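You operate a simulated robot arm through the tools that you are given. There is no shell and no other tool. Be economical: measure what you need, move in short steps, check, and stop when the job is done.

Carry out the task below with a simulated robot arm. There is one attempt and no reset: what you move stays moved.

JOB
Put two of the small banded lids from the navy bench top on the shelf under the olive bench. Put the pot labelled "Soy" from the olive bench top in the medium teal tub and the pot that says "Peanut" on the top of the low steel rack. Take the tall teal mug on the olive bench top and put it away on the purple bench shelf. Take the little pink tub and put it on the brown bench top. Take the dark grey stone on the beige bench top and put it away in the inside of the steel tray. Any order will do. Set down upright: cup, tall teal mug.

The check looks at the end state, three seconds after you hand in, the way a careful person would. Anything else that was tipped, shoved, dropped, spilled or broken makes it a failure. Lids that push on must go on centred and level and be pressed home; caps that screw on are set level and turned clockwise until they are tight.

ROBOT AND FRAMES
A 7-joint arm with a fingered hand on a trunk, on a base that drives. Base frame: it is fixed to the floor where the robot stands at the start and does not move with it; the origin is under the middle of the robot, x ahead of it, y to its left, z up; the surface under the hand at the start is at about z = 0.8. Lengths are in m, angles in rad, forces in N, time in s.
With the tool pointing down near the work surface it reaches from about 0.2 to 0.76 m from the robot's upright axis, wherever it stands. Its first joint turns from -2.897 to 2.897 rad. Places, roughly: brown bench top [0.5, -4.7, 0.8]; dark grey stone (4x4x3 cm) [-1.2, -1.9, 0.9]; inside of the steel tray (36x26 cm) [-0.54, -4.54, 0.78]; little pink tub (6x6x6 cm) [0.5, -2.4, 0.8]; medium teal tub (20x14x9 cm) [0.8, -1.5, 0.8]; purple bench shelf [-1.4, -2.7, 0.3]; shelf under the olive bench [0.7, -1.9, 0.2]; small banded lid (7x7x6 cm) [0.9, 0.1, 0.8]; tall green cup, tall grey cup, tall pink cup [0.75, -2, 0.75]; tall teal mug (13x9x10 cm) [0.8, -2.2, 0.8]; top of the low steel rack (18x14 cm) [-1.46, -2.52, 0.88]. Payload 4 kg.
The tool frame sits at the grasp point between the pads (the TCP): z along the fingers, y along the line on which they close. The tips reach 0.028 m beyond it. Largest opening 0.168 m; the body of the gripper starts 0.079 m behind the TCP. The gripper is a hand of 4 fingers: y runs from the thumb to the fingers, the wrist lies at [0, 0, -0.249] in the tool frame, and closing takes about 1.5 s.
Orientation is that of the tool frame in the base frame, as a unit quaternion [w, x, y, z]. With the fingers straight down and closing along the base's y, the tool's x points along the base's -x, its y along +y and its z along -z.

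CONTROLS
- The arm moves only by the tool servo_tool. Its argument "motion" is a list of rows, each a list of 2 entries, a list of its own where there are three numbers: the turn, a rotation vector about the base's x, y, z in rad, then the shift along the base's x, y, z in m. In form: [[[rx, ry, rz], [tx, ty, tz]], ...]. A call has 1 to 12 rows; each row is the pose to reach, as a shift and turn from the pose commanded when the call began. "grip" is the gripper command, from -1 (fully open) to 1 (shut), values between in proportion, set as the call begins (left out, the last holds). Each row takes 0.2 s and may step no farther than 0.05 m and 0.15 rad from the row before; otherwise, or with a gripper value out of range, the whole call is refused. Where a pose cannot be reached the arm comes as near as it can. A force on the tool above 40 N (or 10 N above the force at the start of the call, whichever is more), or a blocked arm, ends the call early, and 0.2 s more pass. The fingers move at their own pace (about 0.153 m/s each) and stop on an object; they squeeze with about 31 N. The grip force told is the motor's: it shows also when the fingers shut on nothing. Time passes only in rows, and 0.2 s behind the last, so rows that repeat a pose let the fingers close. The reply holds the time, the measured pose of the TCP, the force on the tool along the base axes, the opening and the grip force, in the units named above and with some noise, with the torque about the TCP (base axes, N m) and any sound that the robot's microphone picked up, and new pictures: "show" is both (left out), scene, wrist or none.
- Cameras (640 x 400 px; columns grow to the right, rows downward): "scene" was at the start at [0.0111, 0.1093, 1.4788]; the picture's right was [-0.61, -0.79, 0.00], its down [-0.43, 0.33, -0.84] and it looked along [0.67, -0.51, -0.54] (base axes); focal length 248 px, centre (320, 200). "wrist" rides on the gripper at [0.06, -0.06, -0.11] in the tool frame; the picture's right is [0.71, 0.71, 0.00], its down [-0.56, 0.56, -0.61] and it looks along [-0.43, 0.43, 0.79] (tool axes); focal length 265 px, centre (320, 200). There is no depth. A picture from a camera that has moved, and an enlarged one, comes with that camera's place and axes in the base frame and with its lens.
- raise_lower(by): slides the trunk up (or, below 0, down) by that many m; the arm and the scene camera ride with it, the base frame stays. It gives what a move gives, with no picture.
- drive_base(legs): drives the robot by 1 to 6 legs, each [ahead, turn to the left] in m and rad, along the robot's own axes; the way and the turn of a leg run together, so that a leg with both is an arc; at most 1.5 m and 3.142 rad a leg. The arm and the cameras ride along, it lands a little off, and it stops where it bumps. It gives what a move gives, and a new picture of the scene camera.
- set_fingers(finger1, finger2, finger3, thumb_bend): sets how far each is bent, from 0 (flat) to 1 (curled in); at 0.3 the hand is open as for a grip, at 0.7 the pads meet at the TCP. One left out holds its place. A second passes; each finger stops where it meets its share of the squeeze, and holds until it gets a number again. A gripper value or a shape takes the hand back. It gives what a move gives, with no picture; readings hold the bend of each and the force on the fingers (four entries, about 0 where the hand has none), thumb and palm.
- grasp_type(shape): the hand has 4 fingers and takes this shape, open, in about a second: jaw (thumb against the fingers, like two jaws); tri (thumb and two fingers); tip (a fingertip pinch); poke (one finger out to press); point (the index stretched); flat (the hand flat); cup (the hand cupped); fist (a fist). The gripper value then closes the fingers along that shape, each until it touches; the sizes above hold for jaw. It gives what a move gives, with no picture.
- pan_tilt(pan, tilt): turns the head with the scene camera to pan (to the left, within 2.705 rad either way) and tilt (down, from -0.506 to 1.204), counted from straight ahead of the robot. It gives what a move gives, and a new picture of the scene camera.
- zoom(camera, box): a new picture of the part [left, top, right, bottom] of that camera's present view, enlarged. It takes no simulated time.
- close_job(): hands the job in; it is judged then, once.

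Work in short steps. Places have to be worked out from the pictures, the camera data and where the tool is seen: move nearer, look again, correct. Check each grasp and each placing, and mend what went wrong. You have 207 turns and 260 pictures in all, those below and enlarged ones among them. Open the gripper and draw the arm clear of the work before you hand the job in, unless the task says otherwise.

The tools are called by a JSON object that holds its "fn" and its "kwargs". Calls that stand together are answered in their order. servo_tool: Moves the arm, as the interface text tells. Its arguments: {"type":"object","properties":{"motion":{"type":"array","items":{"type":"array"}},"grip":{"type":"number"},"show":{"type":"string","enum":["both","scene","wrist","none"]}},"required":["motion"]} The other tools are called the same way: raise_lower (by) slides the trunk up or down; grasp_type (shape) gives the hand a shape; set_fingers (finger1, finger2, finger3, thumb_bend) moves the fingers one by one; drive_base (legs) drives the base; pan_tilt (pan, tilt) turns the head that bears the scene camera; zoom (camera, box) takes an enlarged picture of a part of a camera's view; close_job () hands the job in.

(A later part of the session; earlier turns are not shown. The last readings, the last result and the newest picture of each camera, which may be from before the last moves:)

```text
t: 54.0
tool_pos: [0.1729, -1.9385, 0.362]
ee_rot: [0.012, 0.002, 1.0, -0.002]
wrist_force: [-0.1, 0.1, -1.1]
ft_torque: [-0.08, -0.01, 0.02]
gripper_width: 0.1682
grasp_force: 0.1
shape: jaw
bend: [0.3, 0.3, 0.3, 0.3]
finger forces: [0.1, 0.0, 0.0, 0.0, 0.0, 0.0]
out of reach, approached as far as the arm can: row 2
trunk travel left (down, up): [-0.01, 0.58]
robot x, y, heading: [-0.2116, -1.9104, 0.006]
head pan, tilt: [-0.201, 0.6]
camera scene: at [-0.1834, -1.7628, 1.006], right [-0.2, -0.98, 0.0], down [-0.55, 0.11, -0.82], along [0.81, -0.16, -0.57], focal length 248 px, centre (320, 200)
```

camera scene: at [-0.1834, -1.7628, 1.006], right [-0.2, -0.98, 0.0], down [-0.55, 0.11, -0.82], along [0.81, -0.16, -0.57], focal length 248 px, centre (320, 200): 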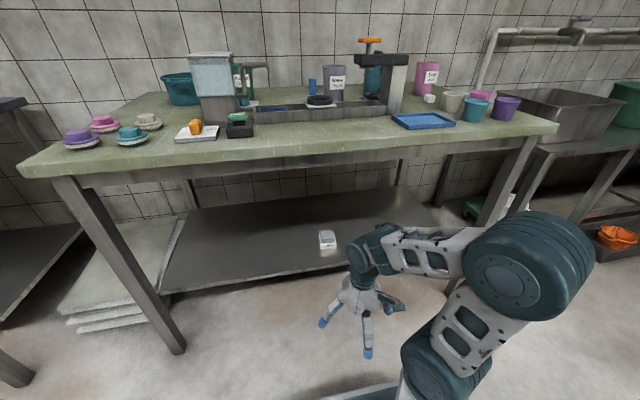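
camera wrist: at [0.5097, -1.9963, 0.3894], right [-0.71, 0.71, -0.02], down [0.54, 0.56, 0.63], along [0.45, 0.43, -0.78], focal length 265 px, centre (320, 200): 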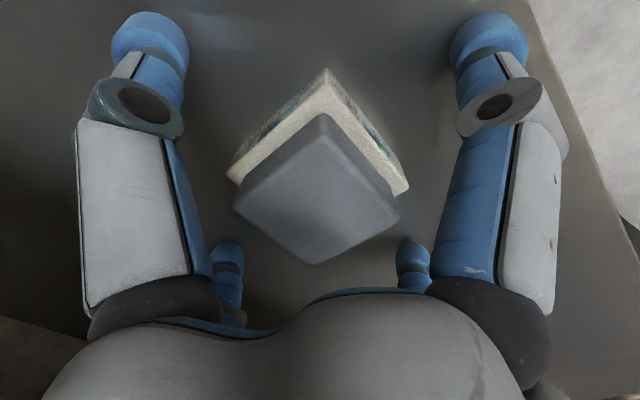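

Lid 1 is standing on the shelf. I zoom on the labelled pots on the olive bench.

{"fn": "zoom", "kwargs": {"camera": "scene", "box": [150, 30, 300, 124]}}

{"fn": "zoom", "kwargs": {"camera": "scene", "box": [300, 30, 480, 142]}}

```text
4.26 times, centred on (225, 77) of scene
camera zoom: at [-0.1834, -1.7628, 1.006], right [-0.2, -0.98, 0.0], down [-0.55, 0.11, -0.82], along [0.81, -0.16, -0.57], focal length 1055 px, centre (724, 723)
```

zoom: 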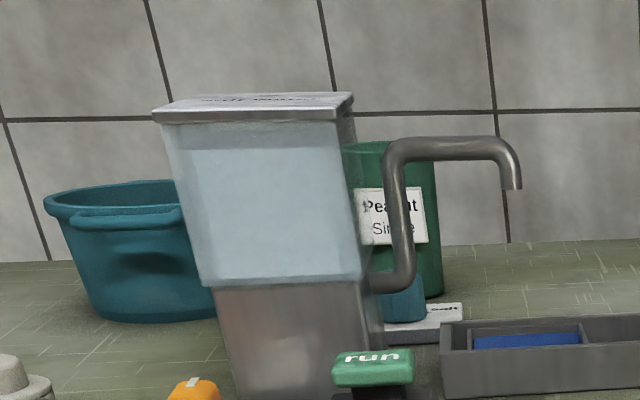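

```text
3.56 times, centred on (390, 86) of scene
camera zoom: at [-0.1834, -1.7628, 1.006], right [-0.2, -0.98, 0.0], down [-0.55, 0.11, -0.82], along [0.81, -0.16, -0.57], focal length 882 px, centre (71, 605)
```

zoom: 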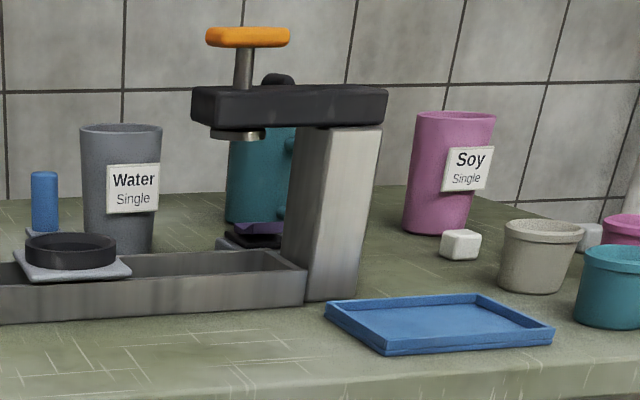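

Green pot is "Peanut", pink pot is "Soy". Now I raise the trunk and hand to work on the bench top.

{"fn": "raise_lower", "kwargs": {"by": 0.4}}

{"fn": "raise_lower", "kwargs": {"by": 0.1}}

{"fn": "servo_tool", "kwargs": {"motion": [[[0, 0, 0], [0, 0, 0.05]], [[0, 0, 0], [0, 0, 0.1]], [[0, 0, 0], [0, 0, 0.15]], [[0, 0, 0], [0, 0, 0.2]], [[0, 0, 0], [0, 0, 0.25]], [[0, 0, 0], [0, 0, 0.28]]], "show": "none"}}

{"fn": "pan_tilt", "kwargs": {"pan": -0.2, "tilt": 0.7}}

```text
t: 57.8
tool_pos: [0.1731, -1.9368, 0.7617]
ee_rot: [0.012, -0.001, 1.0, -0.001]
wrist_force: [-0.6, 0.4, -0.1]
ft_torque: [0.01, 0.0, 0.01]
gripper_width: 0.1679
grasp_force: 0.2
shape: jaw
bend: [0.3, 0.3, 0.3, 0.3]
finger forces: [0.0, 0.0, 0.1, 0.0, 0.0, 0.0]
trunk travel left (down, up): [-0.41, 0.18]
robot x, y, heading: [-0.2036, -1.9049, -0.0]
head pan, tilt: [-0.201, 0.6]
```

```text
t: 59.1
tool_pos: [0.1732, -1.9383, 0.8631]
ee_rot: [0.012, 0.001, 1.0, 0.0]
wrist_force: [-0.1, 0.2, -0.5]
ft_torque: [-0.02, 0.02, -0.01]
gripper_width: 0.1679
grasp_force: 0.0
shape: jaw
bend: [0.3, 0.3, 0.3, 0.3]
finger forces: [0.0, 0.1, 0.1, 0.0, 0.0, 0.1]
trunk travel left (down, up): [-0.51, 0.08]
robot x, y, heading: [-0.2107, -1.9131, 0.001]
head pan, tilt: [-0.201, 0.6]
```

```text
t: 60.5
tool_pos: [0.1744, -1.938, 1.1425]
ee_rot: [0.012, 0.001, 1.0, -0.001]
wrist_force: [0.0, 0.6, 0.6]
ft_torque: [0.03, -0.02, 0.03]
gripper_width: 0.1681
grasp_force: 0.1
shape: jaw
bend: [0.3, 0.3, 0.3, 0.3]
finger forces: [0.0, 0.0, 0.0, 0.0, 0.0, 0.1]
trunk travel left (down, up): [-0.51, 0.08]
robot x, y, heading: [-0.211, -1.9077, 0.009]
head pan, tilt: [-0.201, 0.6]
```

```text
t: 61.2
tool_pos: [0.1742, -1.9367, 1.1423]
ee_rot: [0.012, 0.0, 1.0, -0.001]
wrist_force: [-0.1, 0.8, -0.4]
ft_torque: [0.01, -0.02, 0.04]
gripper_width: 0.1682
grasp_force: 0.0
shape: jaw
bend: [0.3, 0.3, 0.3, 0.3]
finger forces: [0.0, 0.0, 0.1, 0.0, 0.0, 0.0]
trunk travel left (down, up): [-0.51, 0.08]
robot x, y, heading: [-0.2074, -1.9066, 0.003]
head pan, tilt: [-0.201, 0.7]
camera scene: at [-0.1869, -1.7623, 1.4974], right [-0.2, -0.98, 0.0], down [-0.63, 0.13, -0.77], along [0.75, -0.15, -0.64], focal length 248 px, centre (320, 200)
```

scene: 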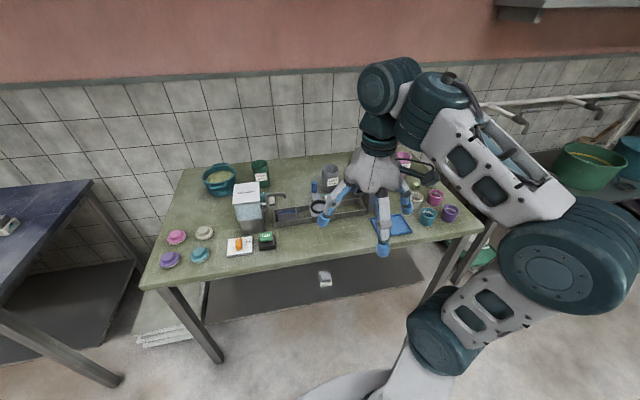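

Estimates: Peanut (0.77,-1.69), Soy (0.71,-2.33), mug (0.80,-2.16), pink tub (0.51,-2.40), teal tub (0.77,-1.50). I drive forward to reach Soy, hand high.

{"fn": "drive_base", "kwargs": {"legs": [[0.31, 0]]}}

{"fn": "servo_tool", "kwargs": {"motion": [[[0, 0, 0], [0, -0.045, 0]], [[0, 0, 0], [0, -0.09, 0]], [[0, 0, 0], [0.02, -0.13, 0]], [[0, 0, 0], [0.04, -0.17, 0]], [[0, 0, 0], [0.06, -0.21, 0]], [[0, 0, 0], [0.08, -0.25, 0]], [[0, 0, 0], [0.1, -0.29, -0.01]], [[0, 0, 0], [0.12, -0.32, -0.03]], [[0, 0, 0], [0.13, -0.34, -0.05]]]}}

```text
t: 63.3
tool_pos: [0.4827, -1.9361, 1.1415]
ee_rot: [0.012, 0.0, 1.0, 0.0]
wrist_force: [0.2, -0.6, -1.0]
ft_torque: [-0.02, 0.01, 0.02]
gripper_width: 0.1681
grasp_force: 0.1
shape: jaw
bend: [0.3, 0.3, 0.3, 0.3]
finger forces: [0.1, 0.0, 0.0, 0.0, 0.1, 0.0]
trunk travel left (down, up): [-0.51, 0.08]
robot x, y, heading: [0.0971, -1.9094, 0.006]
head pan, tilt: [-0.201, 0.7]
camera scene: at [0.1217, -1.7613, 1.4974], right [-0.2, -0.98, 0.0], down [-0.63, 0.13, -0.76], along [0.75, -0.15, -0.64], focal length 248 px, centre (320, 200)
```

scene: 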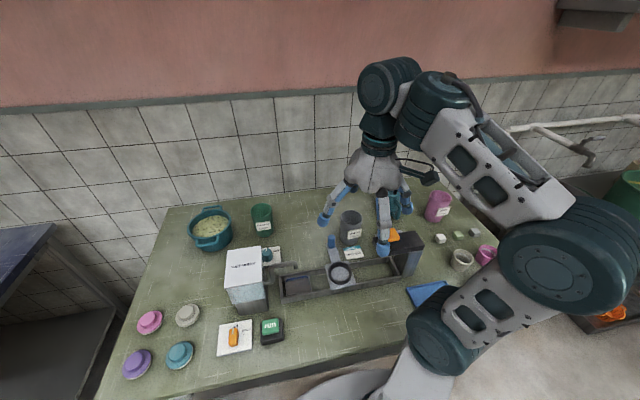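

```text
t: 65.3
tool_pos: [0.6121, -2.2777, 1.093]
ee_rot: [0.013, -0.001, 1.0, 0.0]
wrist_force: [0.9, 0.3, 0.1]
ft_torque: [-0.03, -0.01, -0.03]
gripper_width: 0.1679
grasp_force: 0.0
shape: jaw
bend: [0.3, 0.3, 0.3, 0.3]
finger forces: [0.0, 0.1, 0.0, 0.0, 0.0, 0.1]
trunk travel left (down, up): [-0.51, 0.08]
robot x, y, heading: [0.0974, -1.9076, -0.001]
head pan, tilt: [-0.201, 0.7]
camera scene: at [0.1217, -1.7617, 1.4974], right [-0.2, -0.98, 0.0], down [-0.63, 0.13, -0.76], along [0.75, -0.15, -0.64], focal length 248 px, centre (320, 200)
camera wrist: at [0.5493, -2.3365, 1.2006], right [-0.71, 0.71, -0.02], down [0.54, 0.56, 0.63], along [0.45, 0.43, -0.78], focal length 265 px, centre (320, 200)
```

scene: 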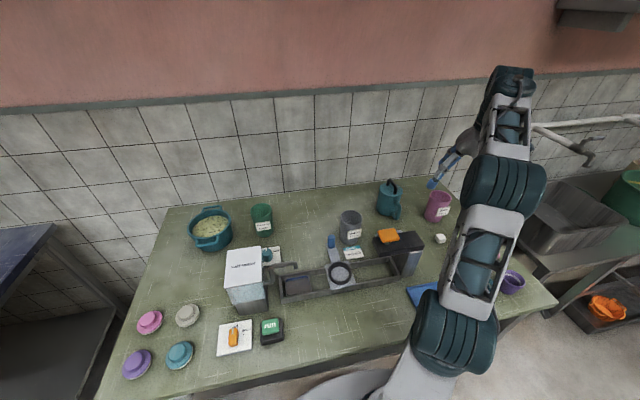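
wrist: 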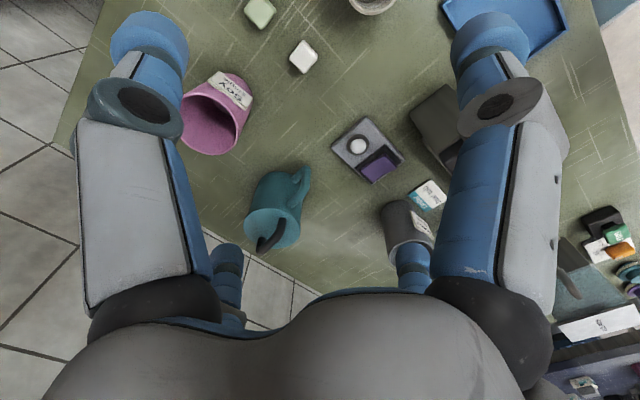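

Soy is at about (0.725,-2.347), slightly beyond reach. I drive 8 cm further and look.

{"fn": "drive_base", "kwargs": {"legs": [[0.08, 0]]}}

{"fn": "servo_tool", "kwargs": {"motion": [[[0, 0.026, 0], [0.01, -0.03, -0.03]], [[0, 0.026, 0], [0.03, -0.065, -0.05]]], "show": "wrist"}}

```text
t: 66.4
tool_pos: [0.6694, -2.2712, 1.0944]
ee_rot: [0.013, -0.007, 1.0, 0.001]
wrist_force: [-0.1, -0.5, 0.5]
ft_torque: [0.02, 0.0, 0.0]
gripper_width: 0.168
grasp_force: 0.0
shape: jaw
bend: [0.3, 0.3, 0.3, 0.3]
finger forces: [0.1, 0.1, 0.1, 0.0, 0.0, 0.1]
trunk travel left (down, up): [-0.51, 0.08]
robot x, y, heading: [0.1576, -1.9102, 0.006]
head pan, tilt: [-0.201, 0.7]
stopped in leg 1: the robot was blocked; the commanded pose is now the measured one
camera scene: at [0.1724, -1.7616, 1.4976], right [-0.19, -0.98, 0.0], down [-0.63, 0.12, -0.77], along [0.75, -0.15, -0.64], focal length 248 px, centre (320, 200)
```

scene: 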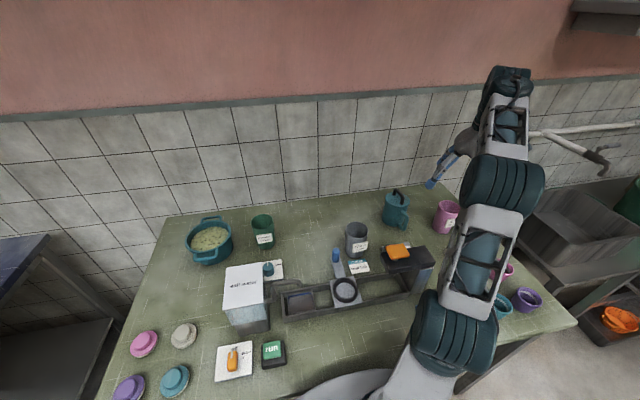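

```text
t: 67.0
tool_pos: [0.6998, -2.3368, 1.046]
ee_rot: [0.002, -0.006, 1.0, 0.0]
wrist_force: [-0.2, 0.1, 0.1]
ft_torque: [-0.01, -0.02, -0.01]
gripper_width: 0.168
grasp_force: 0.0
shape: jaw
bend: [0.3, 0.3, 0.3, 0.3]
finger forces: [0.0, 0.0, 0.0, 0.0, 0.0, 0.0]
trunk travel left (down, up): [-0.51, 0.08]
robot x, y, heading: [0.1568, -1.9047, 0.006]
head pan, tilt: [-0.201, 0.7]
camera wrist: at [0.6396, -2.3966, 1.1562], right [-0.72, 0.7, 0.0], down [0.55, 0.56, 0.62], along [0.43, 0.44, -0.79], focal length 265 px, centre (320, 200)
```

wrist: 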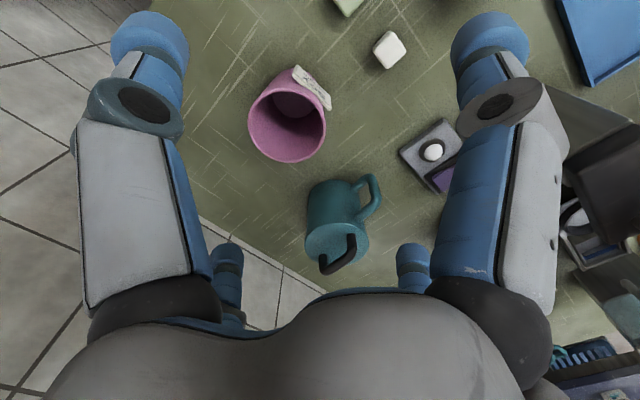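

Pot centre (0.727,-2.351). I shift over it and descend to grip height.

{"fn": "servo_tool", "kwargs": {"motion": [[[0, 0, 0], [0.027, -0.014, -0.02]], [[0, 0, 0], [0.027, -0.014, -0.06]], [[0, 0, 0], [0.027, -0.014, -0.1]], [[0, 0, 0], [0.027, -0.014, -0.14]], [[0, 0, 0], [0.027, -0.014, -0.175]]], "show": "wrist"}}

```text
t: 68.2
tool_pos: [0.7276, -2.3497, 0.8715]
ee_rot: [0.003, -0.007, 1.0, 0.001]
wrist_force: [0.4, -0.1, -0.4]
ft_torque: [0.0, 0.01, 0.0]
gripper_width: 0.168
grasp_force: 0.0
shape: jaw
bend: [0.3, 0.3, 0.3, 0.3]
finger forces: [0.0, 0.0, 0.1, 0.0, 0.1, 0.1]
out of reach, approached as far as the arm can: row 1
trunk travel left (down, up): [-0.51, 0.08]
robot x, y, heading: [0.1605, -1.9065, -0.001]
head pan, tilt: [-0.201, 0.7]
camera wrist: at [0.668, -2.4103, 0.9822], right [-0.72, 0.7, 0.0], down [0.55, 0.56, 0.62], along [0.43, 0.44, -0.79], focal length 265 px, centre (320, 200)
```

wrist: 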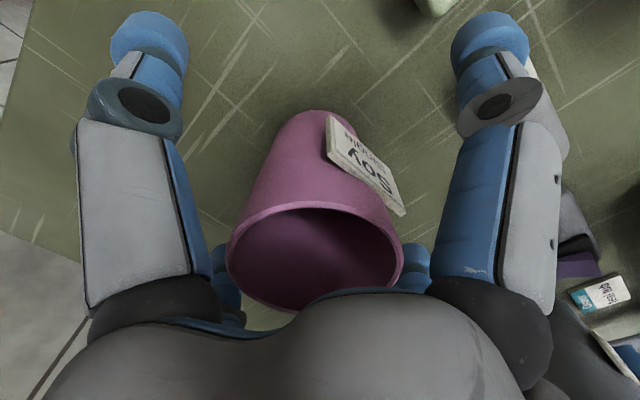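

Nicely centred. Close on it.

{"fn": "servo_tool", "kwargs": {"motion": [[[0, 0, 0], [0, 0, 0]], [[0, 0, 0], [0, 0, 0]], [[0, 0, 0], [0, 0, 0]], [[0, 0, 0], [0, 0, 0]], [[0, 0, 0], [0, 0, 0]], [[0, 0, 0], [0, 0, 0]], [[0, 0, 0], [0, 0, 0]]], "grip": 1, "show": "wrist"}}

```text
t: 69.8
tool_pos: [0.7283, -2.3503, 0.8728]
ee_rot: [0.002, -0.007, 1.0, 0.002]
wrist_force: [-0.4, 0.7, -0.7]
ft_torque: [0.02, -0.01, -0.02]
gripper_width: 0.0597
grasp_force: 31.1
shape: jaw
bend: [0.79, 0.79, 0.79, 0.43]
finger forces: [28.5, 27.5, 28.7, 0.0, 27.8, 0.0]
trunk travel left (down, up): [-0.51, 0.08]
robot x, y, heading: [0.1585, -1.9065, 0.01]
head pan, tilt: [-0.201, 0.7]
camera wrist: at [0.6679, -2.4105, 0.982], right [-0.72, 0.7, 0.0], down [0.55, 0.56, 0.62], along [0.43, 0.44, -0.79], focal length 265 px, centre (320, 200)
```

wrist: 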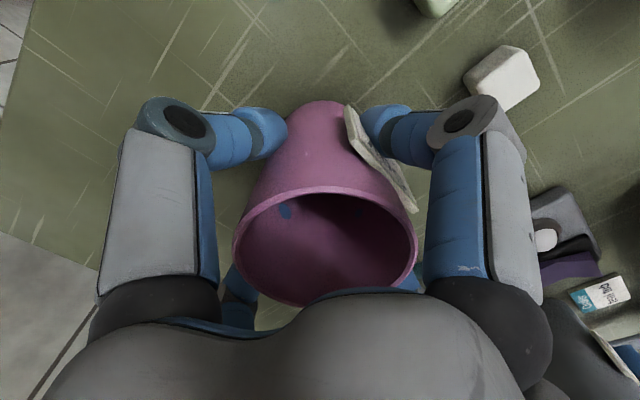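

Gripped. I lift and retract over the bench, watching.

{"fn": "servo_tool", "kwargs": {"motion": [[[0, 0, 0], [0, 0, 0.03]], [[0, 0, 0], [0, 0, 0.07]], [[0, 0, 0], [-0.01, 0, 0.11]], [[0, 0, 0], [-0.04, 0, 0.14]], [[0, 0, 0], [-0.07, 0, 0.17]], [[0, 0, 0], [-0.1, 0, 0.2]], [[0, 0, 0], [-0.13, 0.02, 0.23]], [[0, 0, 0], [-0.16, 0.04, 0.26]], [[0, 0, 0], [-0.19, 0.07, 0.26]], [[0, 0, 0], [-0.21, 0.11, 0.26]], [[0, 0, 0], [-0.23, 0.15, 0.26]], [[0, 0, 0], [-0.23, 0.19, 0.26]]], "show": "scene"}}

```text
t: 72.4
tool_pos: [0.4949, -2.1591, 1.1266]
ee_rot: [0.002, -0.007, 1.0, 0.001]
wrist_force: [0.3, 0.4, -0.4]
ft_torque: [-0.02, 0.02, 0.0]
gripper_width: 0.0597
grasp_force: 31.2
shape: jaw
bend: [0.79, 0.79, 0.79, 0.43]
finger forces: [28.4, 27.6, 28.7, 0.0, 28.0, 0.0]
trunk travel left (down, up): [-0.51, 0.08]
robot x, y, heading: [0.1594, -1.907, 0.011]
head pan, tilt: [-0.201, 0.7]
camera scene: at [0.1708, -1.7613, 1.4974], right [-0.19, -0.98, 0.0], down [-0.63, 0.12, -0.77], along [0.76, -0.15, -0.64], focal length 248 px, centre (320, 200)
```

scene: 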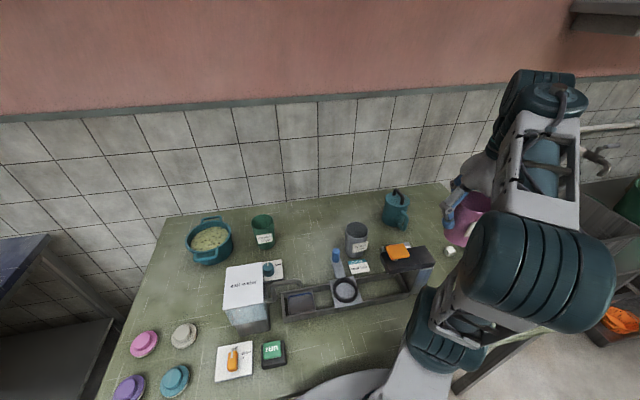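

Tub centre about (0.78,-1.51). I swing across in front to y≈-1.6.

{"fn": "servo_tool", "kwargs": {"motion": [[[0, 0, 0], [0, 0.048, 0]], [[0, 0, 0], [0, 0.096, 0]], [[0, 0, 0], [0, 0.144, 0]], [[0, 0, 0], [0, 0.192, 0]], [[0, 0, 0], [0, 0.24, 0]], [[0, 0, 0], [0, 0.288, 0]], [[0, 0, 0], [0, 0.336, 0]], [[0, 0, 0], [0, 0.384, 0]], [[0, 0, 0], [0, 0.432, 0]], [[0, 0, 0], [0.01, 0.48, 0]], [[0, 0, 0], [0.02, 0.528, 0]], [[0, 0, 0], [0.03, 0.575, 0]]], "show": "none"}}

{"fn": "servo_tool", "kwargs": {"motion": [[[0, 0, 0], [0.035, 0.02, 0]], [[0, 0, 0], [0.07, 0.04, 0]], [[0, 0, 0], [0.1, 0.05, -0.01]], [[0, 0, 0], [0.13, 0.06, -0.02]], [[0, 0, 0], [0.16, 0.07, -0.03]]]}}

```text
t: 75.0
tool_pos: [0.5271, -1.5842, 1.1283]
ee_rot: [0.001, -0.006, 1.0, 0.001]
wrist_force: [0.6, 0.8, -1.4]
ft_torque: [-0.03, -0.01, -0.03]
gripper_width: 0.0596
grasp_force: 30.3
shape: jaw
bend: [0.79, 0.79, 0.79, 0.43]
finger forces: [28.2, 27.6, 28.7, 0.0, 28.1, 0.0]
trunk travel left (down, up): [-0.51, 0.08]
robot x, y, heading: [0.1604, -1.9064, 0.007]
head pan, tilt: [-0.201, 0.7]
```

```text
t: 76.2
tool_pos: [0.687, -1.5148, 1.1017]
ee_rot: [0.002, -0.006, 1.0, 0.001]
wrist_force: [0.4, -0.7, 0.0]
ft_torque: [0.04, 0.01, 0.0]
gripper_width: 0.0593
grasp_force: 31.0
shape: jaw
bend: [0.79, 0.79, 0.79, 0.43]
finger forces: [28.1, 27.8, 28.8, 0.1, 27.9, 0.0]
trunk travel left (down, up): [-0.51, 0.08]
robot x, y, heading: [0.1566, -1.9086, 0.01]
head pan, tilt: [-0.201, 0.7]
camera scene: at [0.1708, -1.7615, 1.4976], right [-0.19, -0.98, 0.0], down [-0.63, 0.12, -0.77], along [0.76, -0.15, -0.64], focal length 248 px, centre (320, 200)
camera wrist: at [0.6257, -1.5763, 1.2113], right [-0.72, 0.7, 0.0], down [0.55, 0.56, 0.62], along [0.43, 0.44, -0.79], focal length 265 px, centre (320, 200)
```

scene: 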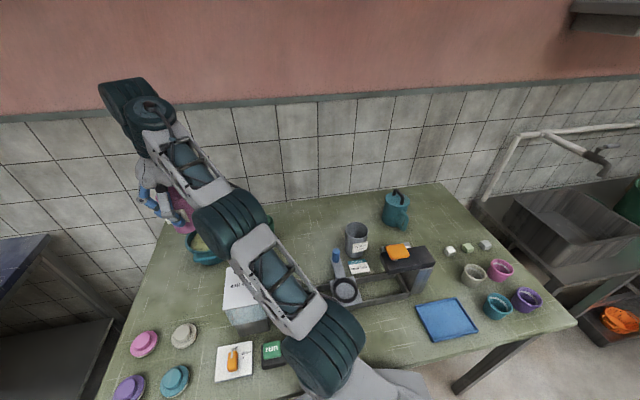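
wrist: 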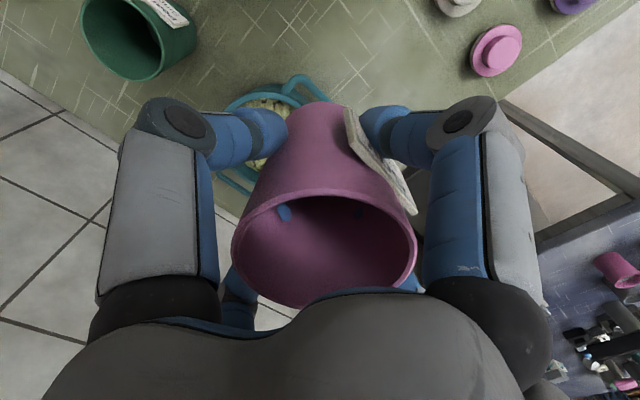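

Pot held upright near the tub. I move over the tub centre while dropping to z≈1.02.

{"fn": "servo_tool", "kwargs": {"motion": [[[0, 0, 0], [0.03, 0, -0.03]], [[0, 0, 0], [0.06, 0.005, -0.06]], [[0, 0, 0], [0.09, 0.008, -0.08]]]}}

```text
t: 77.0
tool_pos: [0.7437, -1.517, 1.0293]
ee_rot: [0.002, -0.007, 1.0, 0.0]
wrist_force: [-0.3, -0.2, -0.2]
ft_torque: [-0.01, 0.02, 0.01]
gripper_width: 0.0594
grasp_force: 31.2
shape: jaw
bend: [0.79, 0.79, 0.79, 0.43]
finger forces: [28.2, 27.8, 28.9, 0.0, 28.0, 0.1]
out of reach, approached as far as the arm can: row 1, 2, 3
trunk travel left (down, up): [-0.51, 0.08]
robot x, y, heading: [0.1578, -1.9062, 0.007]
head pan, tilt: [-0.201, 0.7]
camera scene: at [0.1707, -1.7614, 1.4978], right [-0.19, -0.98, 0.0], down [-0.63, 0.12, -0.77], along [0.76, -0.15, -0.64], focal length 248 px, centre (320, 200)
camera wrist: at [0.6837, -1.5779, 1.1396], right [-0.72, 0.7, 0.0], down [0.55, 0.56, 0.62], along [0.43, 0.44, -0.79], focal length 265 px, centre (320, 200)
```

scene: 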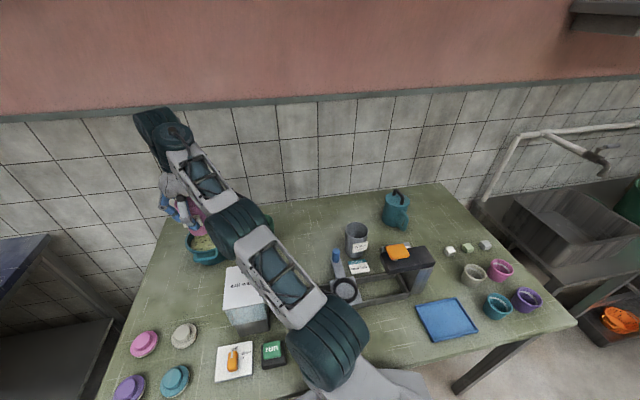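
wrist: 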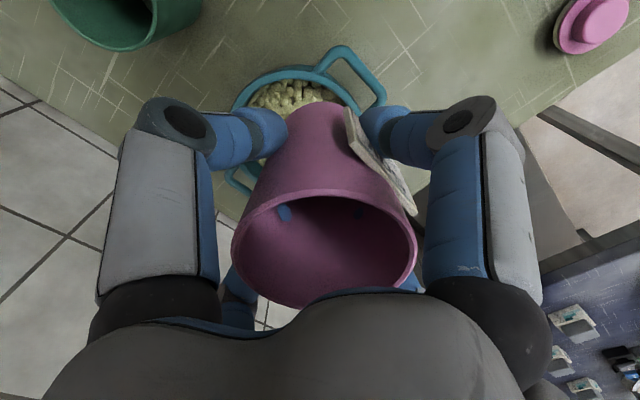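

Tub centre ≈ (0.778,-1.517). I raise the trunk 7 cm to extend reach at this height, then move forward and down.

{"fn": "raise_lower", "kwargs": {"by": 0.07}}

{"fn": "servo_tool", "kwargs": {"motion": [[[0, 0, 0], [0, 0, -0.04]], [[0, 0, 0], [0.015, 0, -0.08]], [[0, 0, 0], [0.036, 0.0, -0.11]], [[0, 0, 0], [0.036, 0.0, -0.12]]]}}

```text
t: 78.0
tool_pos: [0.7516, -1.5177, 1.095]
ee_rot: [-0.003, -0.007, 1.0, 0.001]
wrist_force: [0.6, -0.4, -0.1]
ft_torque: [-0.02, 0.0, -0.04]
gripper_width: 0.0593
grasp_force: 31.1
shape: jaw
bend: [0.79, 0.79, 0.79, 0.43]
finger forces: [28.2, 27.8, 28.7, 0.0, 28.1, 0.1]
trunk travel left (down, up): [-0.58, 0.01]
robot x, y, heading: [0.1607, -1.9068, 0.007]
head pan, tilt: [-0.201, 0.7]
```

```text
t: 79.0
tool_pos: [0.787, -1.519, 0.9745]
ee_rot: [-0.003, -0.006, 1.0, 0.001]
wrist_force: [1.3, -0.6, -0.9]
ft_torque: [0.01, -0.03, 0.02]
gripper_width: 0.059
grasp_force: 30.6
shape: jaw
bend: [0.79, 0.79, 0.79, 0.43]
finger forces: [28.0, 28.1, 28.8, 0.1, 28.1, 0.0]
trunk travel left (down, up): [-0.58, 0.01]
robot x, y, heading: [0.1573, -1.9052, 0.009]
head pan, tilt: [-0.201, 0.7]
camera scene: at [0.1826, -1.7613, 1.5674], right [-0.19, -0.98, 0.0], down [-0.63, 0.12, -0.76], along [0.75, -0.15, -0.64], focal length 248 px, centre (320, 200)
camera wrist: at [0.7283, -1.5787, 1.0854], right [-0.72, 0.7, 0.0], down [0.55, 0.56, 0.61], along [0.43, 0.44, -0.79], focal length 265 px, centre (320, 200)
```

scene: 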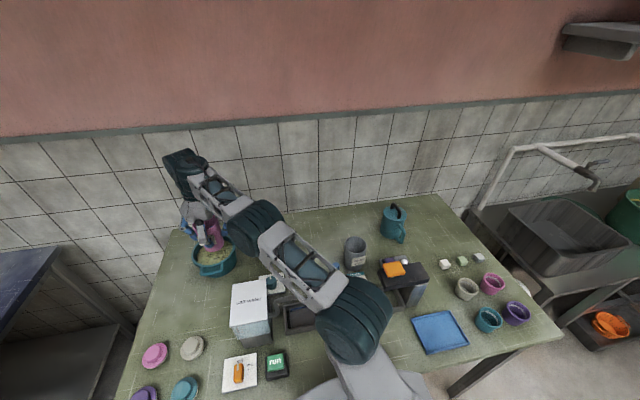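
wrist: 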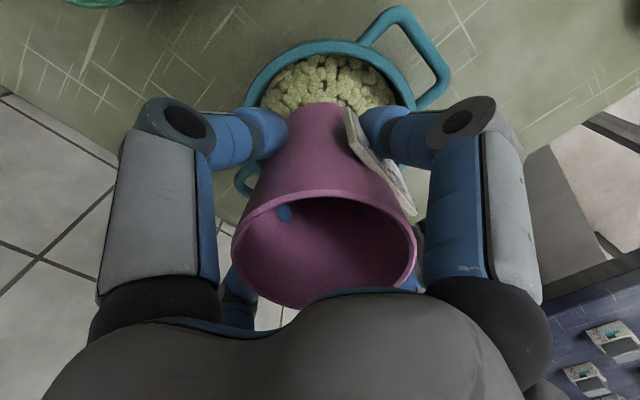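

Pot is over the tub. I descend gently with a small centring correction until contact with the contents.

{"fn": "servo_tool", "kwargs": {"motion": [[[0, 0, 0], [0, 0.008, -0.015]], [[0, 0, 0], [0, 0.01, -0.03]], [[0, 0, 0], [0, 0.01, -0.04]], [[0, 0, 0], [0, 0.01, -0.048]], [[0, 0, 0], [0, 0.01, -0.056]], [[0, 0, 0], [0, 0.01, -0.064]], [[0, 0, 0], [0, 0.01, -0.07]]]}}

```text
t: 80.6
tool_pos: [0.7879, -1.5061, 0.9047]
ee_rot: [-0.002, -0.007, 1.0, 0.001]
wrist_force: [-0.3, 0.4, -0.3]
ft_torque: [0.01, 0.01, 0.01]
gripper_width: 0.0593
grasp_force: 30.7
shape: jaw
bend: [0.79, 0.79, 0.79, 0.43]
finger forces: [27.9, 27.9, 28.8, 0.0, 28.0, 0.0]
trunk travel left (down, up): [-0.58, 0.01]
robot x, y, heading: [0.1594, -1.9065, 0.005]
head pan, tilt: [-0.201, 0.7]
camera scene: at [0.1826, -1.7607, 1.5674], right [-0.19, -0.98, 0.0], down [-0.63, 0.12, -0.76], along [0.75, -0.15, -0.64], focal length 248 px, centre (320, 200)
camera wrist: at [0.7285, -1.5674, 1.0154], right [-0.72, 0.7, 0.0], down [0.55, 0.56, 0.61], along [0.42, 0.44, -0.79], focal length 265 px, centre (320, 200)
```

scene: 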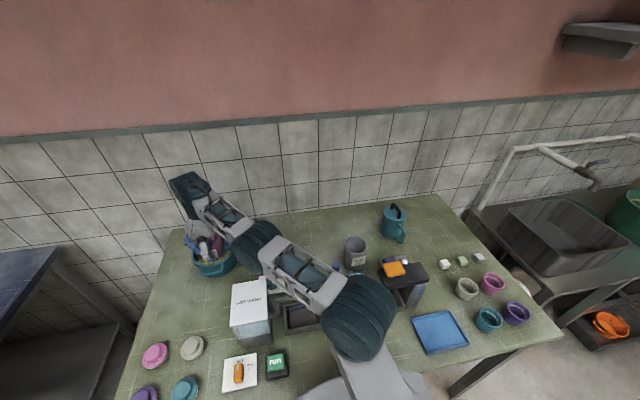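
wrist: 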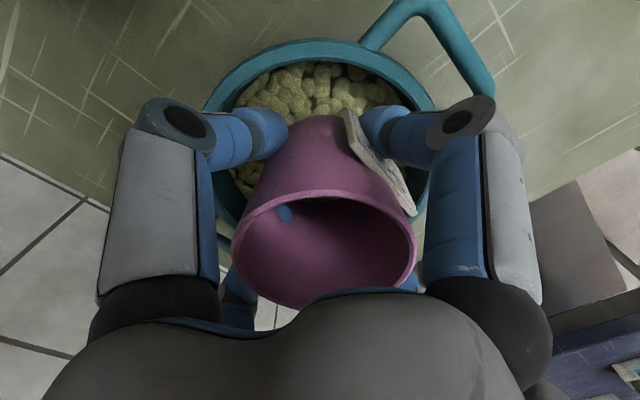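

No contact yet; the pot sinks into the contents. I continue slowly.

{"fn": "servo_tool", "kwargs": {"motion": [[[0, 0, 0], [-0.003, 0, -0.006]], [[0, 0, 0], [-0.003, 0, -0.012]], [[0, 0, 0], [-0.003, 0, -0.018]], [[0, 0, 0], [-0.003, 0, -0.022]]], "show": "wrist"}}

```text
t: 81.6
tool_pos: [0.7845, -1.5063, 0.8835]
ee_rot: [-0.001, -0.006, 1.0, 0.001]
wrist_force: [2.0, 0.4, 2.1]
ft_torque: [0.0, 0.16, -0.05]
gripper_width: 0.0595
grasp_force: 31.4
shape: jaw
bend: [0.79, 0.79, 0.79, 0.43]
finger forces: [33.0, 27.7, 29.2, 0.0, 28.2, 0.1]
trunk travel left (down, up): [-0.58, 0.01]
robot x, y, heading: [0.1584, -1.9091, 0.008]
head pan, tilt: [-0.201, 0.7]
camera wrist: at [0.7255, -1.5678, 0.9939], right [-0.72, 0.7, 0.0], down [0.55, 0.56, 0.61], along [0.43, 0.44, -0.79], focal length 265 px, centre (320, 200)
```

wrist: 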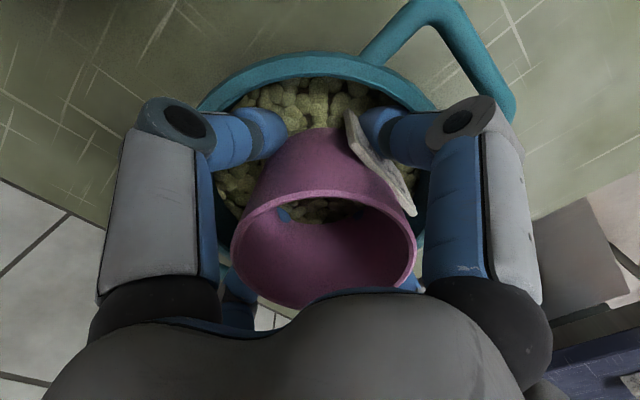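

Light contact starting. I press down a few mm more to confirm the pot is seated.

{"fn": "servo_tool", "kwargs": {"motion": [[[0, 0, 0], [0, 0, -0.003]], [[0, 0, 0], [0, 0, -0.005]]], "show": "none"}}

```text
t: 82.2
tool_pos: [0.7848, -1.5074, 0.8782]
ee_rot: [-0.002, -0.007, 1.0, 0.001]
wrist_force: [2.2, 1.4, 3.5]
ft_torque: [-0.09, 0.23, 0.01]
gripper_width: 0.0591
grasp_force: 30.8
shape: jaw
bend: [0.79, 0.79, 0.79, 0.43]
finger forces: [34.1, 27.9, 29.2, 0.0, 30.0, 0.0]
trunk travel left (down, up): [-0.58, 0.01]
robot x, y, heading: [0.1633, -1.9092, 0.005]
head pan, tilt: [-0.201, 0.7]
```

{"fn": "servo_tool", "kwargs": {"motion": [[[0, 0, 0], [0, 0, -0.003]], [[0, 0, 0], [0, 0, -0.003]]], "show": "wrist"}}

```text
t: 82.8
tool_pos: [0.785, -1.507, 0.877]
ee_rot: [0.0, -0.007, 1.0, 0.003]
wrist_force: [7.7, 2.1, 19.5]
ft_torque: [-0.15, 0.43, 0.05]
gripper_width: 0.0593
grasp_force: 31.2
shape: jaw
bend: [0.79, 0.79, 0.79, 0.44]
finger forces: [40.7, 39.2, 29.6, 0.0, 44.4, 0.1]
trunk travel left (down, up): [-0.58, 0.01]
robot x, y, heading: [0.1583, -1.9072, 0.013]
head pan, tilt: [-0.201, 0.7]
camera wrist: at [0.725, -1.5682, 0.9872], right [-0.72, 0.7, 0.0], down [0.55, 0.56, 0.62], along [0.43, 0.44, -0.79], focal length 265 px, centre (320, 200)
```

wrist: 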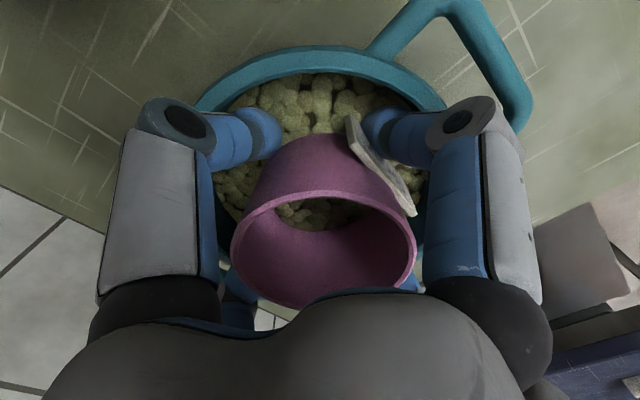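

Firm contact: the pot sits on the tub floor. I ease 2 mm up, then open the fingers only a little so they don't push on the tub wall.

{"fn": "servo_tool", "kwargs": {"motion": [[[0, 0, 0], [0, 0, 0.002]]], "show": "none"}}

{"fn": "set_fingers", "kwargs": {"finger1": 0.73, "finger2": 0.73, "finger3": 0.73, "thumb_bend": 0.38}}

{"fn": "servo_tool", "kwargs": {"motion": [[[0, 0, 0], [0, 0, 0]]], "show": "wrist"}}

```text
t: 83.2
tool_pos: [0.7829, -1.5088, 0.8765]
ee_rot: [-0.002, -0.006, 1.0, 0.0]
wrist_force: [6.3, 1.2, 13.3]
ft_torque: [0.16, 0.18, -0.07]
gripper_width: 0.0593
grasp_force: 31.3
shape: jaw
bend: [0.79, 0.79, 0.79, 0.44]
finger forces: [38.1, 41.9, 29.7, 0.0, 42.8, 0.1]
trunk travel left (down, up): [-0.58, 0.01]
robot x, y, heading: [0.1604, -1.9091, 0.009]
head pan, tilt: [-0.201, 0.7]
```

```text
t: 84.2
tool_pos: [0.7839, -1.5077, 0.877]
ee_rot: [-0.001, -0.006, 1.0, 0.0]
wrist_force: [-1.3, 2.5, 2.7]
ft_torque: [0.56, 0.03, 0.13]
gripper_width: 0.0612
grasp_force: 25.1
shape: fingers
bend: [0.56, 0.65, 0.52, 0.41]
finger forces: [6.6, 16.5, 7.0, 0.0, 19.0, 0.1]
trunk travel left (down, up): [-0.58, 0.01]
robot x, y, heading: [0.1612, -1.907, 0.006]
head pan, tilt: [-0.201, 0.7]
```

```text
t: 84.6
tool_pos: [0.7842, -1.5065, 0.877]
ee_rot: [-0.003, -0.007, 1.0, 0.001]
wrist_force: [-1.8, 2.2, 0.9]
ft_torque: [0.53, -0.05, 0.11]
gripper_width: 0.0613
grasp_force: 24.3
shape: fingers
bend: [0.56, 0.65, 0.52, 0.41]
finger forces: [6.3, 15.9, 7.3, 0.0, 19.1, 0.0]
trunk travel left (down, up): [-0.58, 0.01]
robot x, y, heading: [0.1607, -1.9088, 0.007]
head pan, tilt: [-0.201, 0.7]
camera wrist: at [0.7247, -1.5676, 0.9872], right [-0.72, 0.7, 0.0], down [0.55, 0.56, 0.61], along [0.42, 0.44, -0.79], focal length 265 px, centre (320, 200)
```

wrist: 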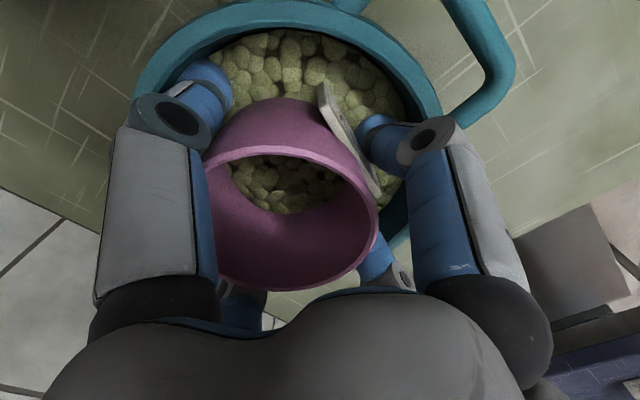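

The fingers still press the pot toward the thumb. I open the fingers more while keeping the thumb.

{"fn": "set_fingers", "kwargs": {"finger1": 0.42, "finger2": 0.42, "finger3": 0.42}}

{"fn": "servo_tool", "kwargs": {"motion": [[[0, 0, 0], [0, 0, 0]]]}}

```text
t: 85.6
tool_pos: [0.7843, -1.508, 0.8788]
ee_rot: [-0.001, -0.006, 1.0, 0.003]
wrist_force: [2.9, -7.1, 15.2]
ft_torque: [0.5, -0.21, -0.12]
gripper_width: 0.062
grasp_force: 27.8
shape: fingers
bend: [0.56, 0.64, 0.54, 0.43]
finger forces: [15.0, 14.1, 16.3, 0.0, 9.9, 0.0]
trunk travel left (down, up): [-0.58, 0.01]
robot x, y, heading: [0.1619, -1.9071, 0.005]
head pan, tilt: [-0.201, 0.7]
```

```text
t: 86.0
tool_pos: [0.7839, -1.5082, 0.8787]
ee_rot: [-0.002, -0.006, 1.0, 0.001]
wrist_force: [3.5, -5.4, 16.5]
ft_torque: [0.68, -0.28, -0.2]
gripper_width: 0.0622
grasp_force: 28.1
shape: fingers
bend: [0.56, 0.64, 0.54, 0.43]
finger forces: [14.7, 14.7, 16.4, 0.1, 9.9, 0.0]
trunk travel left (down, up): [-0.58, 0.01]
robot x, y, heading: [0.1581, -1.9067, 0.008]
head pan, tilt: [-0.201, 0.7]
camera scene: at [0.1812, -1.7628, 1.5677], right [-0.19, -0.98, 0.0], down [-0.63, 0.12, -0.77], along [0.75, -0.15, -0.64], focal length 248 px, centre (320, 200)
camera wrist: at [0.7246, -1.569, 0.9888], right [-0.72, 0.7, 0.0], down [0.55, 0.56, 0.62], along [0.43, 0.44, -0.79], focal length 265 px, centre (320, 200)
```

scene: 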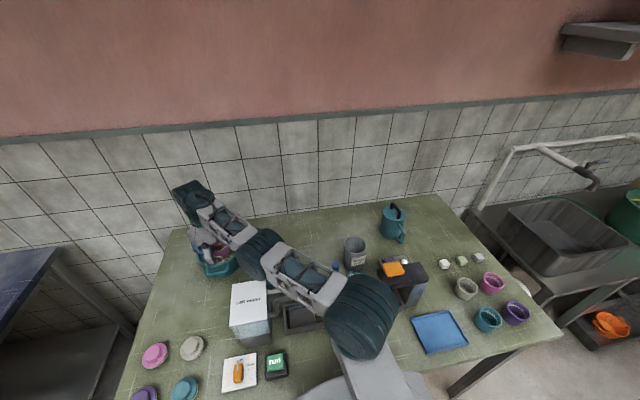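
wrist: 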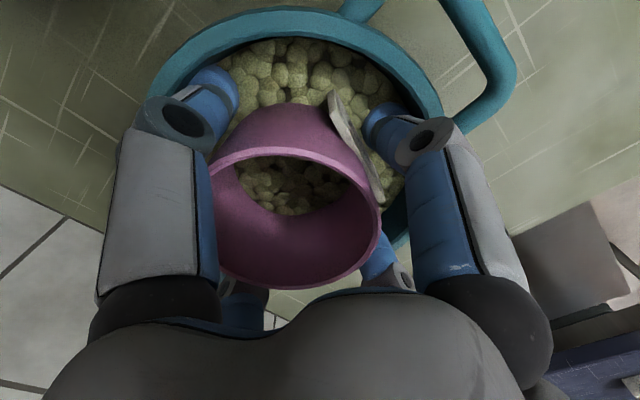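

The fingers are boxed between pot and tub wall. I command them near their present bends to relax the forces.

{"fn": "set_fingers", "kwargs": {"finger1": 0.56, "finger2": 0.645, "finger3": 0.54, "thumb_bend": 0.42}}

```text
t: 87.0
tool_pos: [0.7842, -1.5064, 0.8755]
ee_rot: [-0.003, -0.006, 1.0, 0.0]
wrist_force: [-1.1, -1.6, 1.0]
ft_torque: [0.16, -0.01, 0.06]
gripper_width: 0.0607
grasp_force: 6.3
shape: fingers
bend: [0.57, 0.64, 0.54, 0.43]
finger forces: [0.4, 5.3, 1.1, 0.0, 4.8, 0.0]
trunk travel left (down, up): [-0.58, 0.01]
robot x, y, heading: [0.1611, -1.9085, 0.011]
head pan, tilt: [-0.201, 0.7]
```

{"fn": "set_fingers", "kwargs": {"finger2": 0.6, "thumb_bend": 0.425}}

```text
t: 88.0
tool_pos: [0.7845, -1.5072, 0.8774]
ee_rot: [-0.003, -0.007, 1.0, 0.0]
wrist_force: [-1.9, -1.3, 1.2]
ft_torque: [0.11, 0.01, 0.02]
gripper_width: 0.0602
grasp_force: 4.8
shape: fingers
bend: [0.56, 0.63, 0.54, 0.44]
finger forces: [0.0, 5.0, 0.4, 0.0, 3.4, 0.0]
trunk travel left (down, up): [-0.58, 0.01]
robot x, y, heading: [0.1596, -1.9099, 0.003]
head pan, tilt: [-0.201, 0.7]
```

Forces are small now. I lift 2 cm and check whether the pot or tub follows.

{"fn": "set_fingers", "kwargs": {"finger2": 0.625, "thumb_bend": 0.435}}

{"fn": "servo_tool", "kwargs": {"motion": [[[0, 0, 0], [0, 0, 0.01]], [[0, 0, 0], [0, 0, 0.02]]]}}

```text
t: 89.0
tool_pos: [0.7829, -1.5075, 0.8772]
ee_rot: [-0.003, -0.008, 1.0, 0.001]
wrist_force: [-1.1, -2.3, 1.2]
ft_torque: [0.09, 0.02, 0.01]
gripper_width: 0.0602
grasp_force: 2.6
shape: fingers
bend: [0.56, 0.63, 0.54, 0.44]
finger forces: [0.1, 3.1, 0.6, 0.0, 1.7, 0.1]
trunk travel left (down, up): [-0.58, 0.01]
robot x, y, heading: [0.1627, -1.905, 0.006]
head pan, tilt: [-0.201, 0.7]
```

```text
t: 89.6
tool_pos: [0.7838, -1.5062, 0.8976]
ee_rot: [-0.003, -0.007, 1.0, 0.0]
wrist_force: [0.2, 1.0, -0.2]
ft_torque: [0.02, -0.01, 0.03]
gripper_width: 0.0612
grasp_force: 0.2
shape: fingers
bend: [0.56, 0.62, 0.54, 0.43]
finger forces: [0.0, 0.0, 0.1, 0.0, 0.0, 0.0]
trunk travel left (down, up): [-0.58, 0.01]
robot x, y, heading: [0.1609, -1.9084, -0.003]
head pan, tilt: [-0.201, 0.7]
camera scene: at [0.1823, -1.7608, 1.5673], right [-0.19, -0.98, 0.0], down [-0.63, 0.12, -0.76], along [0.75, -0.15, -0.64], focal length 248 px, centre (320, 200)
camera wrist: at [0.7251, -1.5673, 1.0074], right [-0.72, 0.7, 0.0], down [0.55, 0.56, 0.61], along [0.42, 0.44, -0.79], focal length 265 px, centre (320, 200)
```

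scene: 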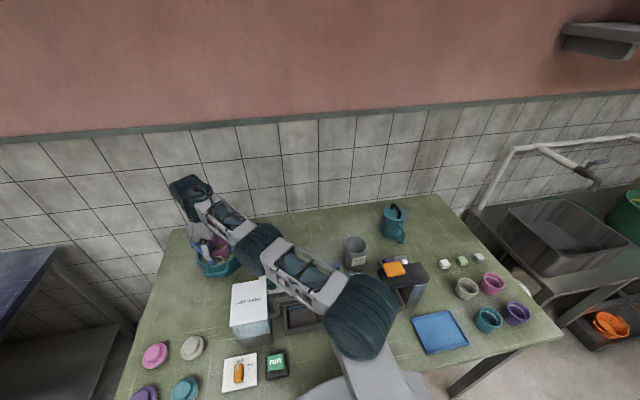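
wrist: 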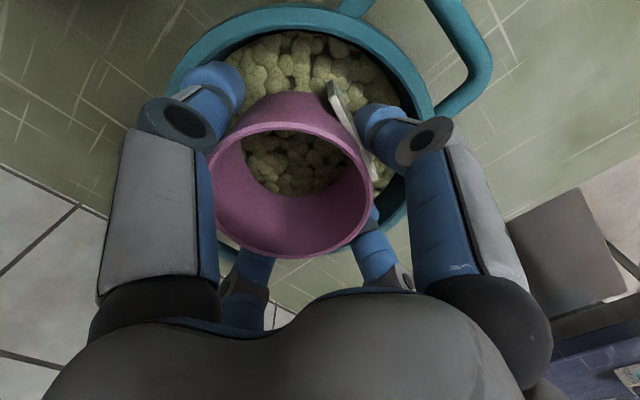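

The hand rises freely; pot and tub stay. I open and rise well clear.

{"fn": "servo_tool", "kwargs": {"motion": [[[0, 0, 0], [0, 0, 0.015]], [[0, 0, 0], [0, 0, 0.03]], [[0, 0, 0], [0, 0, 0.05]]], "show": "none"}}

{"fn": "servo_tool", "kwargs": {"motion": [[[0, 0, 0], [0, 0, 0.02]], [[0, 0, 0], [-0.01, 0, 0.06]], [[0, 0, 0], [-0.04, 0, 0.1]], [[0, 0, 0], [-0.07, 0, 0.14]]], "grip": -1}}

```text
t: 90.4
tool_pos: [0.7851, -1.5064, 0.9459]
ee_rot: [-0.003, -0.007, 1.0, 0.0]
wrist_force: [-0.1, 0.2, 0.0]
ft_torque: [0.01, -0.01, 0.0]
gripper_width: 0.0609
grasp_force: 0.1
shape: fingers
bend: [0.56, 0.62, 0.54, 0.43]
finger forces: [0.0, 0.0, 0.0, 0.0, 0.0, 0.0]
trunk travel left (down, up): [-0.58, 0.01]
robot x, y, heading: [0.1601, -1.9104, 0.004]
head pan, tilt: [-0.201, 0.7]
```

```text
t: 91.4
tool_pos: [0.7139, -1.5068, 1.087]
ee_rot: [-0.002, -0.007, 1.0, -0.001]
wrist_force: [-0.2, 0.9, 0.4]
ft_torque: [0.0, -0.02, 0.02]
gripper_width: 0.168
grasp_force: 0.1
shape: jaw
bend: [0.3, 0.3, 0.3, 0.3]
finger forces: [0.0, 0.0, 0.0, 0.0, 0.0, 0.1]
trunk travel left (down, up): [-0.58, 0.01]
robot x, y, heading: [0.1606, -1.9067, 0.008]
head pan, tilt: [-0.201, 0.7]
camera scene: at [0.1815, -1.7609, 1.5673], right [-0.19, -0.98, 0.0], down [-0.63, 0.12, -0.77], along [0.75, -0.15, -0.64], focal length 248 px, centre (320, 200)
camera wrist: at [0.6543, -1.5675, 1.1972], right [-0.72, 0.7, 0.0], down [0.55, 0.57, 0.61], along [0.42, 0.44, -0.79], focal length 265 px, centre (320, 200)
```

scene: 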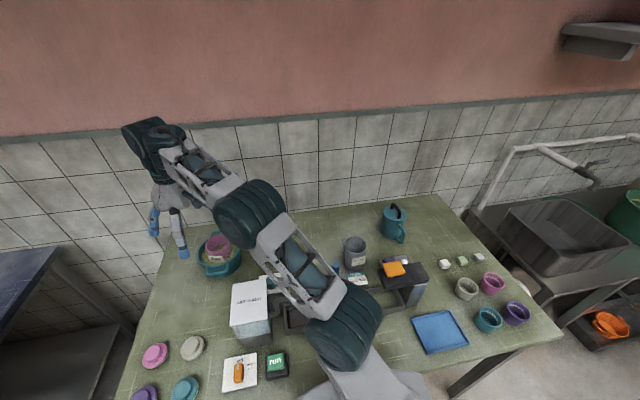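
wrist: 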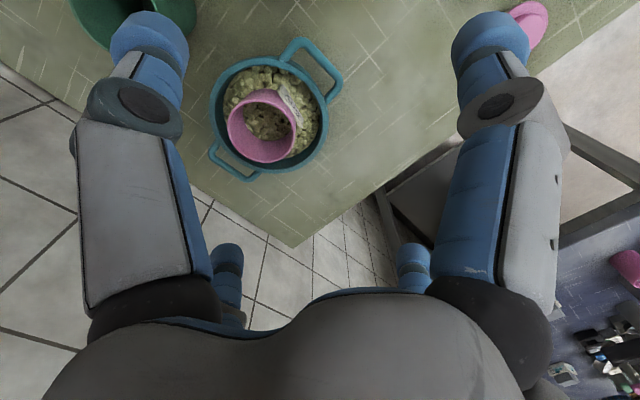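

Soy stands upright in the tub. Next is Peanut at about (0.767,-1.675); I rotate the hand 45° to keep fingers clear of the tub, and hover above.

{"fn": "servo_tool", "kwargs": {"motion": [[[0, 0, -0.13], [0, -0.028, 0]], [[0, 0, -0.26], [0.0, -0.056, 0]], [[0, 0, -0.39], [0.01, -0.084, 0]], [[0, 0, -0.52], [0.02, -0.112, -0.01]], [[0, 0, -0.65], [0.03, -0.14, -0.02]], [[0, 0, -0.785], [0.04, -0.168, -0.03]]]}}

```text
t: 92.8
tool_pos: [0.7553, -1.6754, 1.0582]
ee_rot: [-0.002, 0.378, 0.926, 0.001]
wrist_force: [0.4, -0.5, -0.1]
ft_torque: [-0.02, -0.03, -0.04]
gripper_width: 0.168
grasp_force: 0.0
shape: jaw
bend: [0.3, 0.3, 0.3, 0.3]
finger forces: [0.0, 0.1, 0.0, 0.0, 0.0, 0.0]
trunk travel left (down, up): [-0.58, 0.01]
robot x, y, heading: [0.1596, -1.9064, 0.012]
head pan, tilt: [-0.201, 0.7]
camera scene: at [0.1825, -1.7617, 1.5675], right [-0.19, -0.98, 0.0], down [-0.63, 0.12, -0.76], along [0.75, -0.15, -0.64], focal length 248 px, centre (320, 200)
camera wrist: at [0.6695, -1.6766, 1.1678], right [-0.01, 1.0, 0.01], down [0.79, 0.01, 0.61], along [0.61, 0.01, -0.79], focal length 265 px, centre (320, 200)
```

scene: 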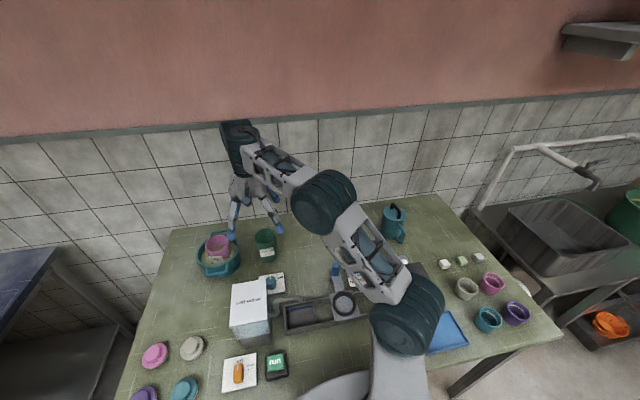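
wrist: 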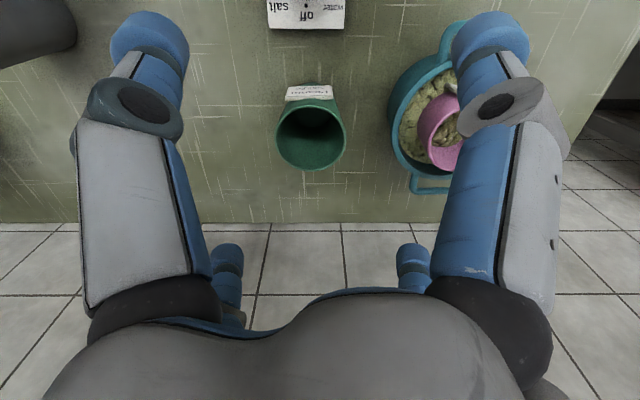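

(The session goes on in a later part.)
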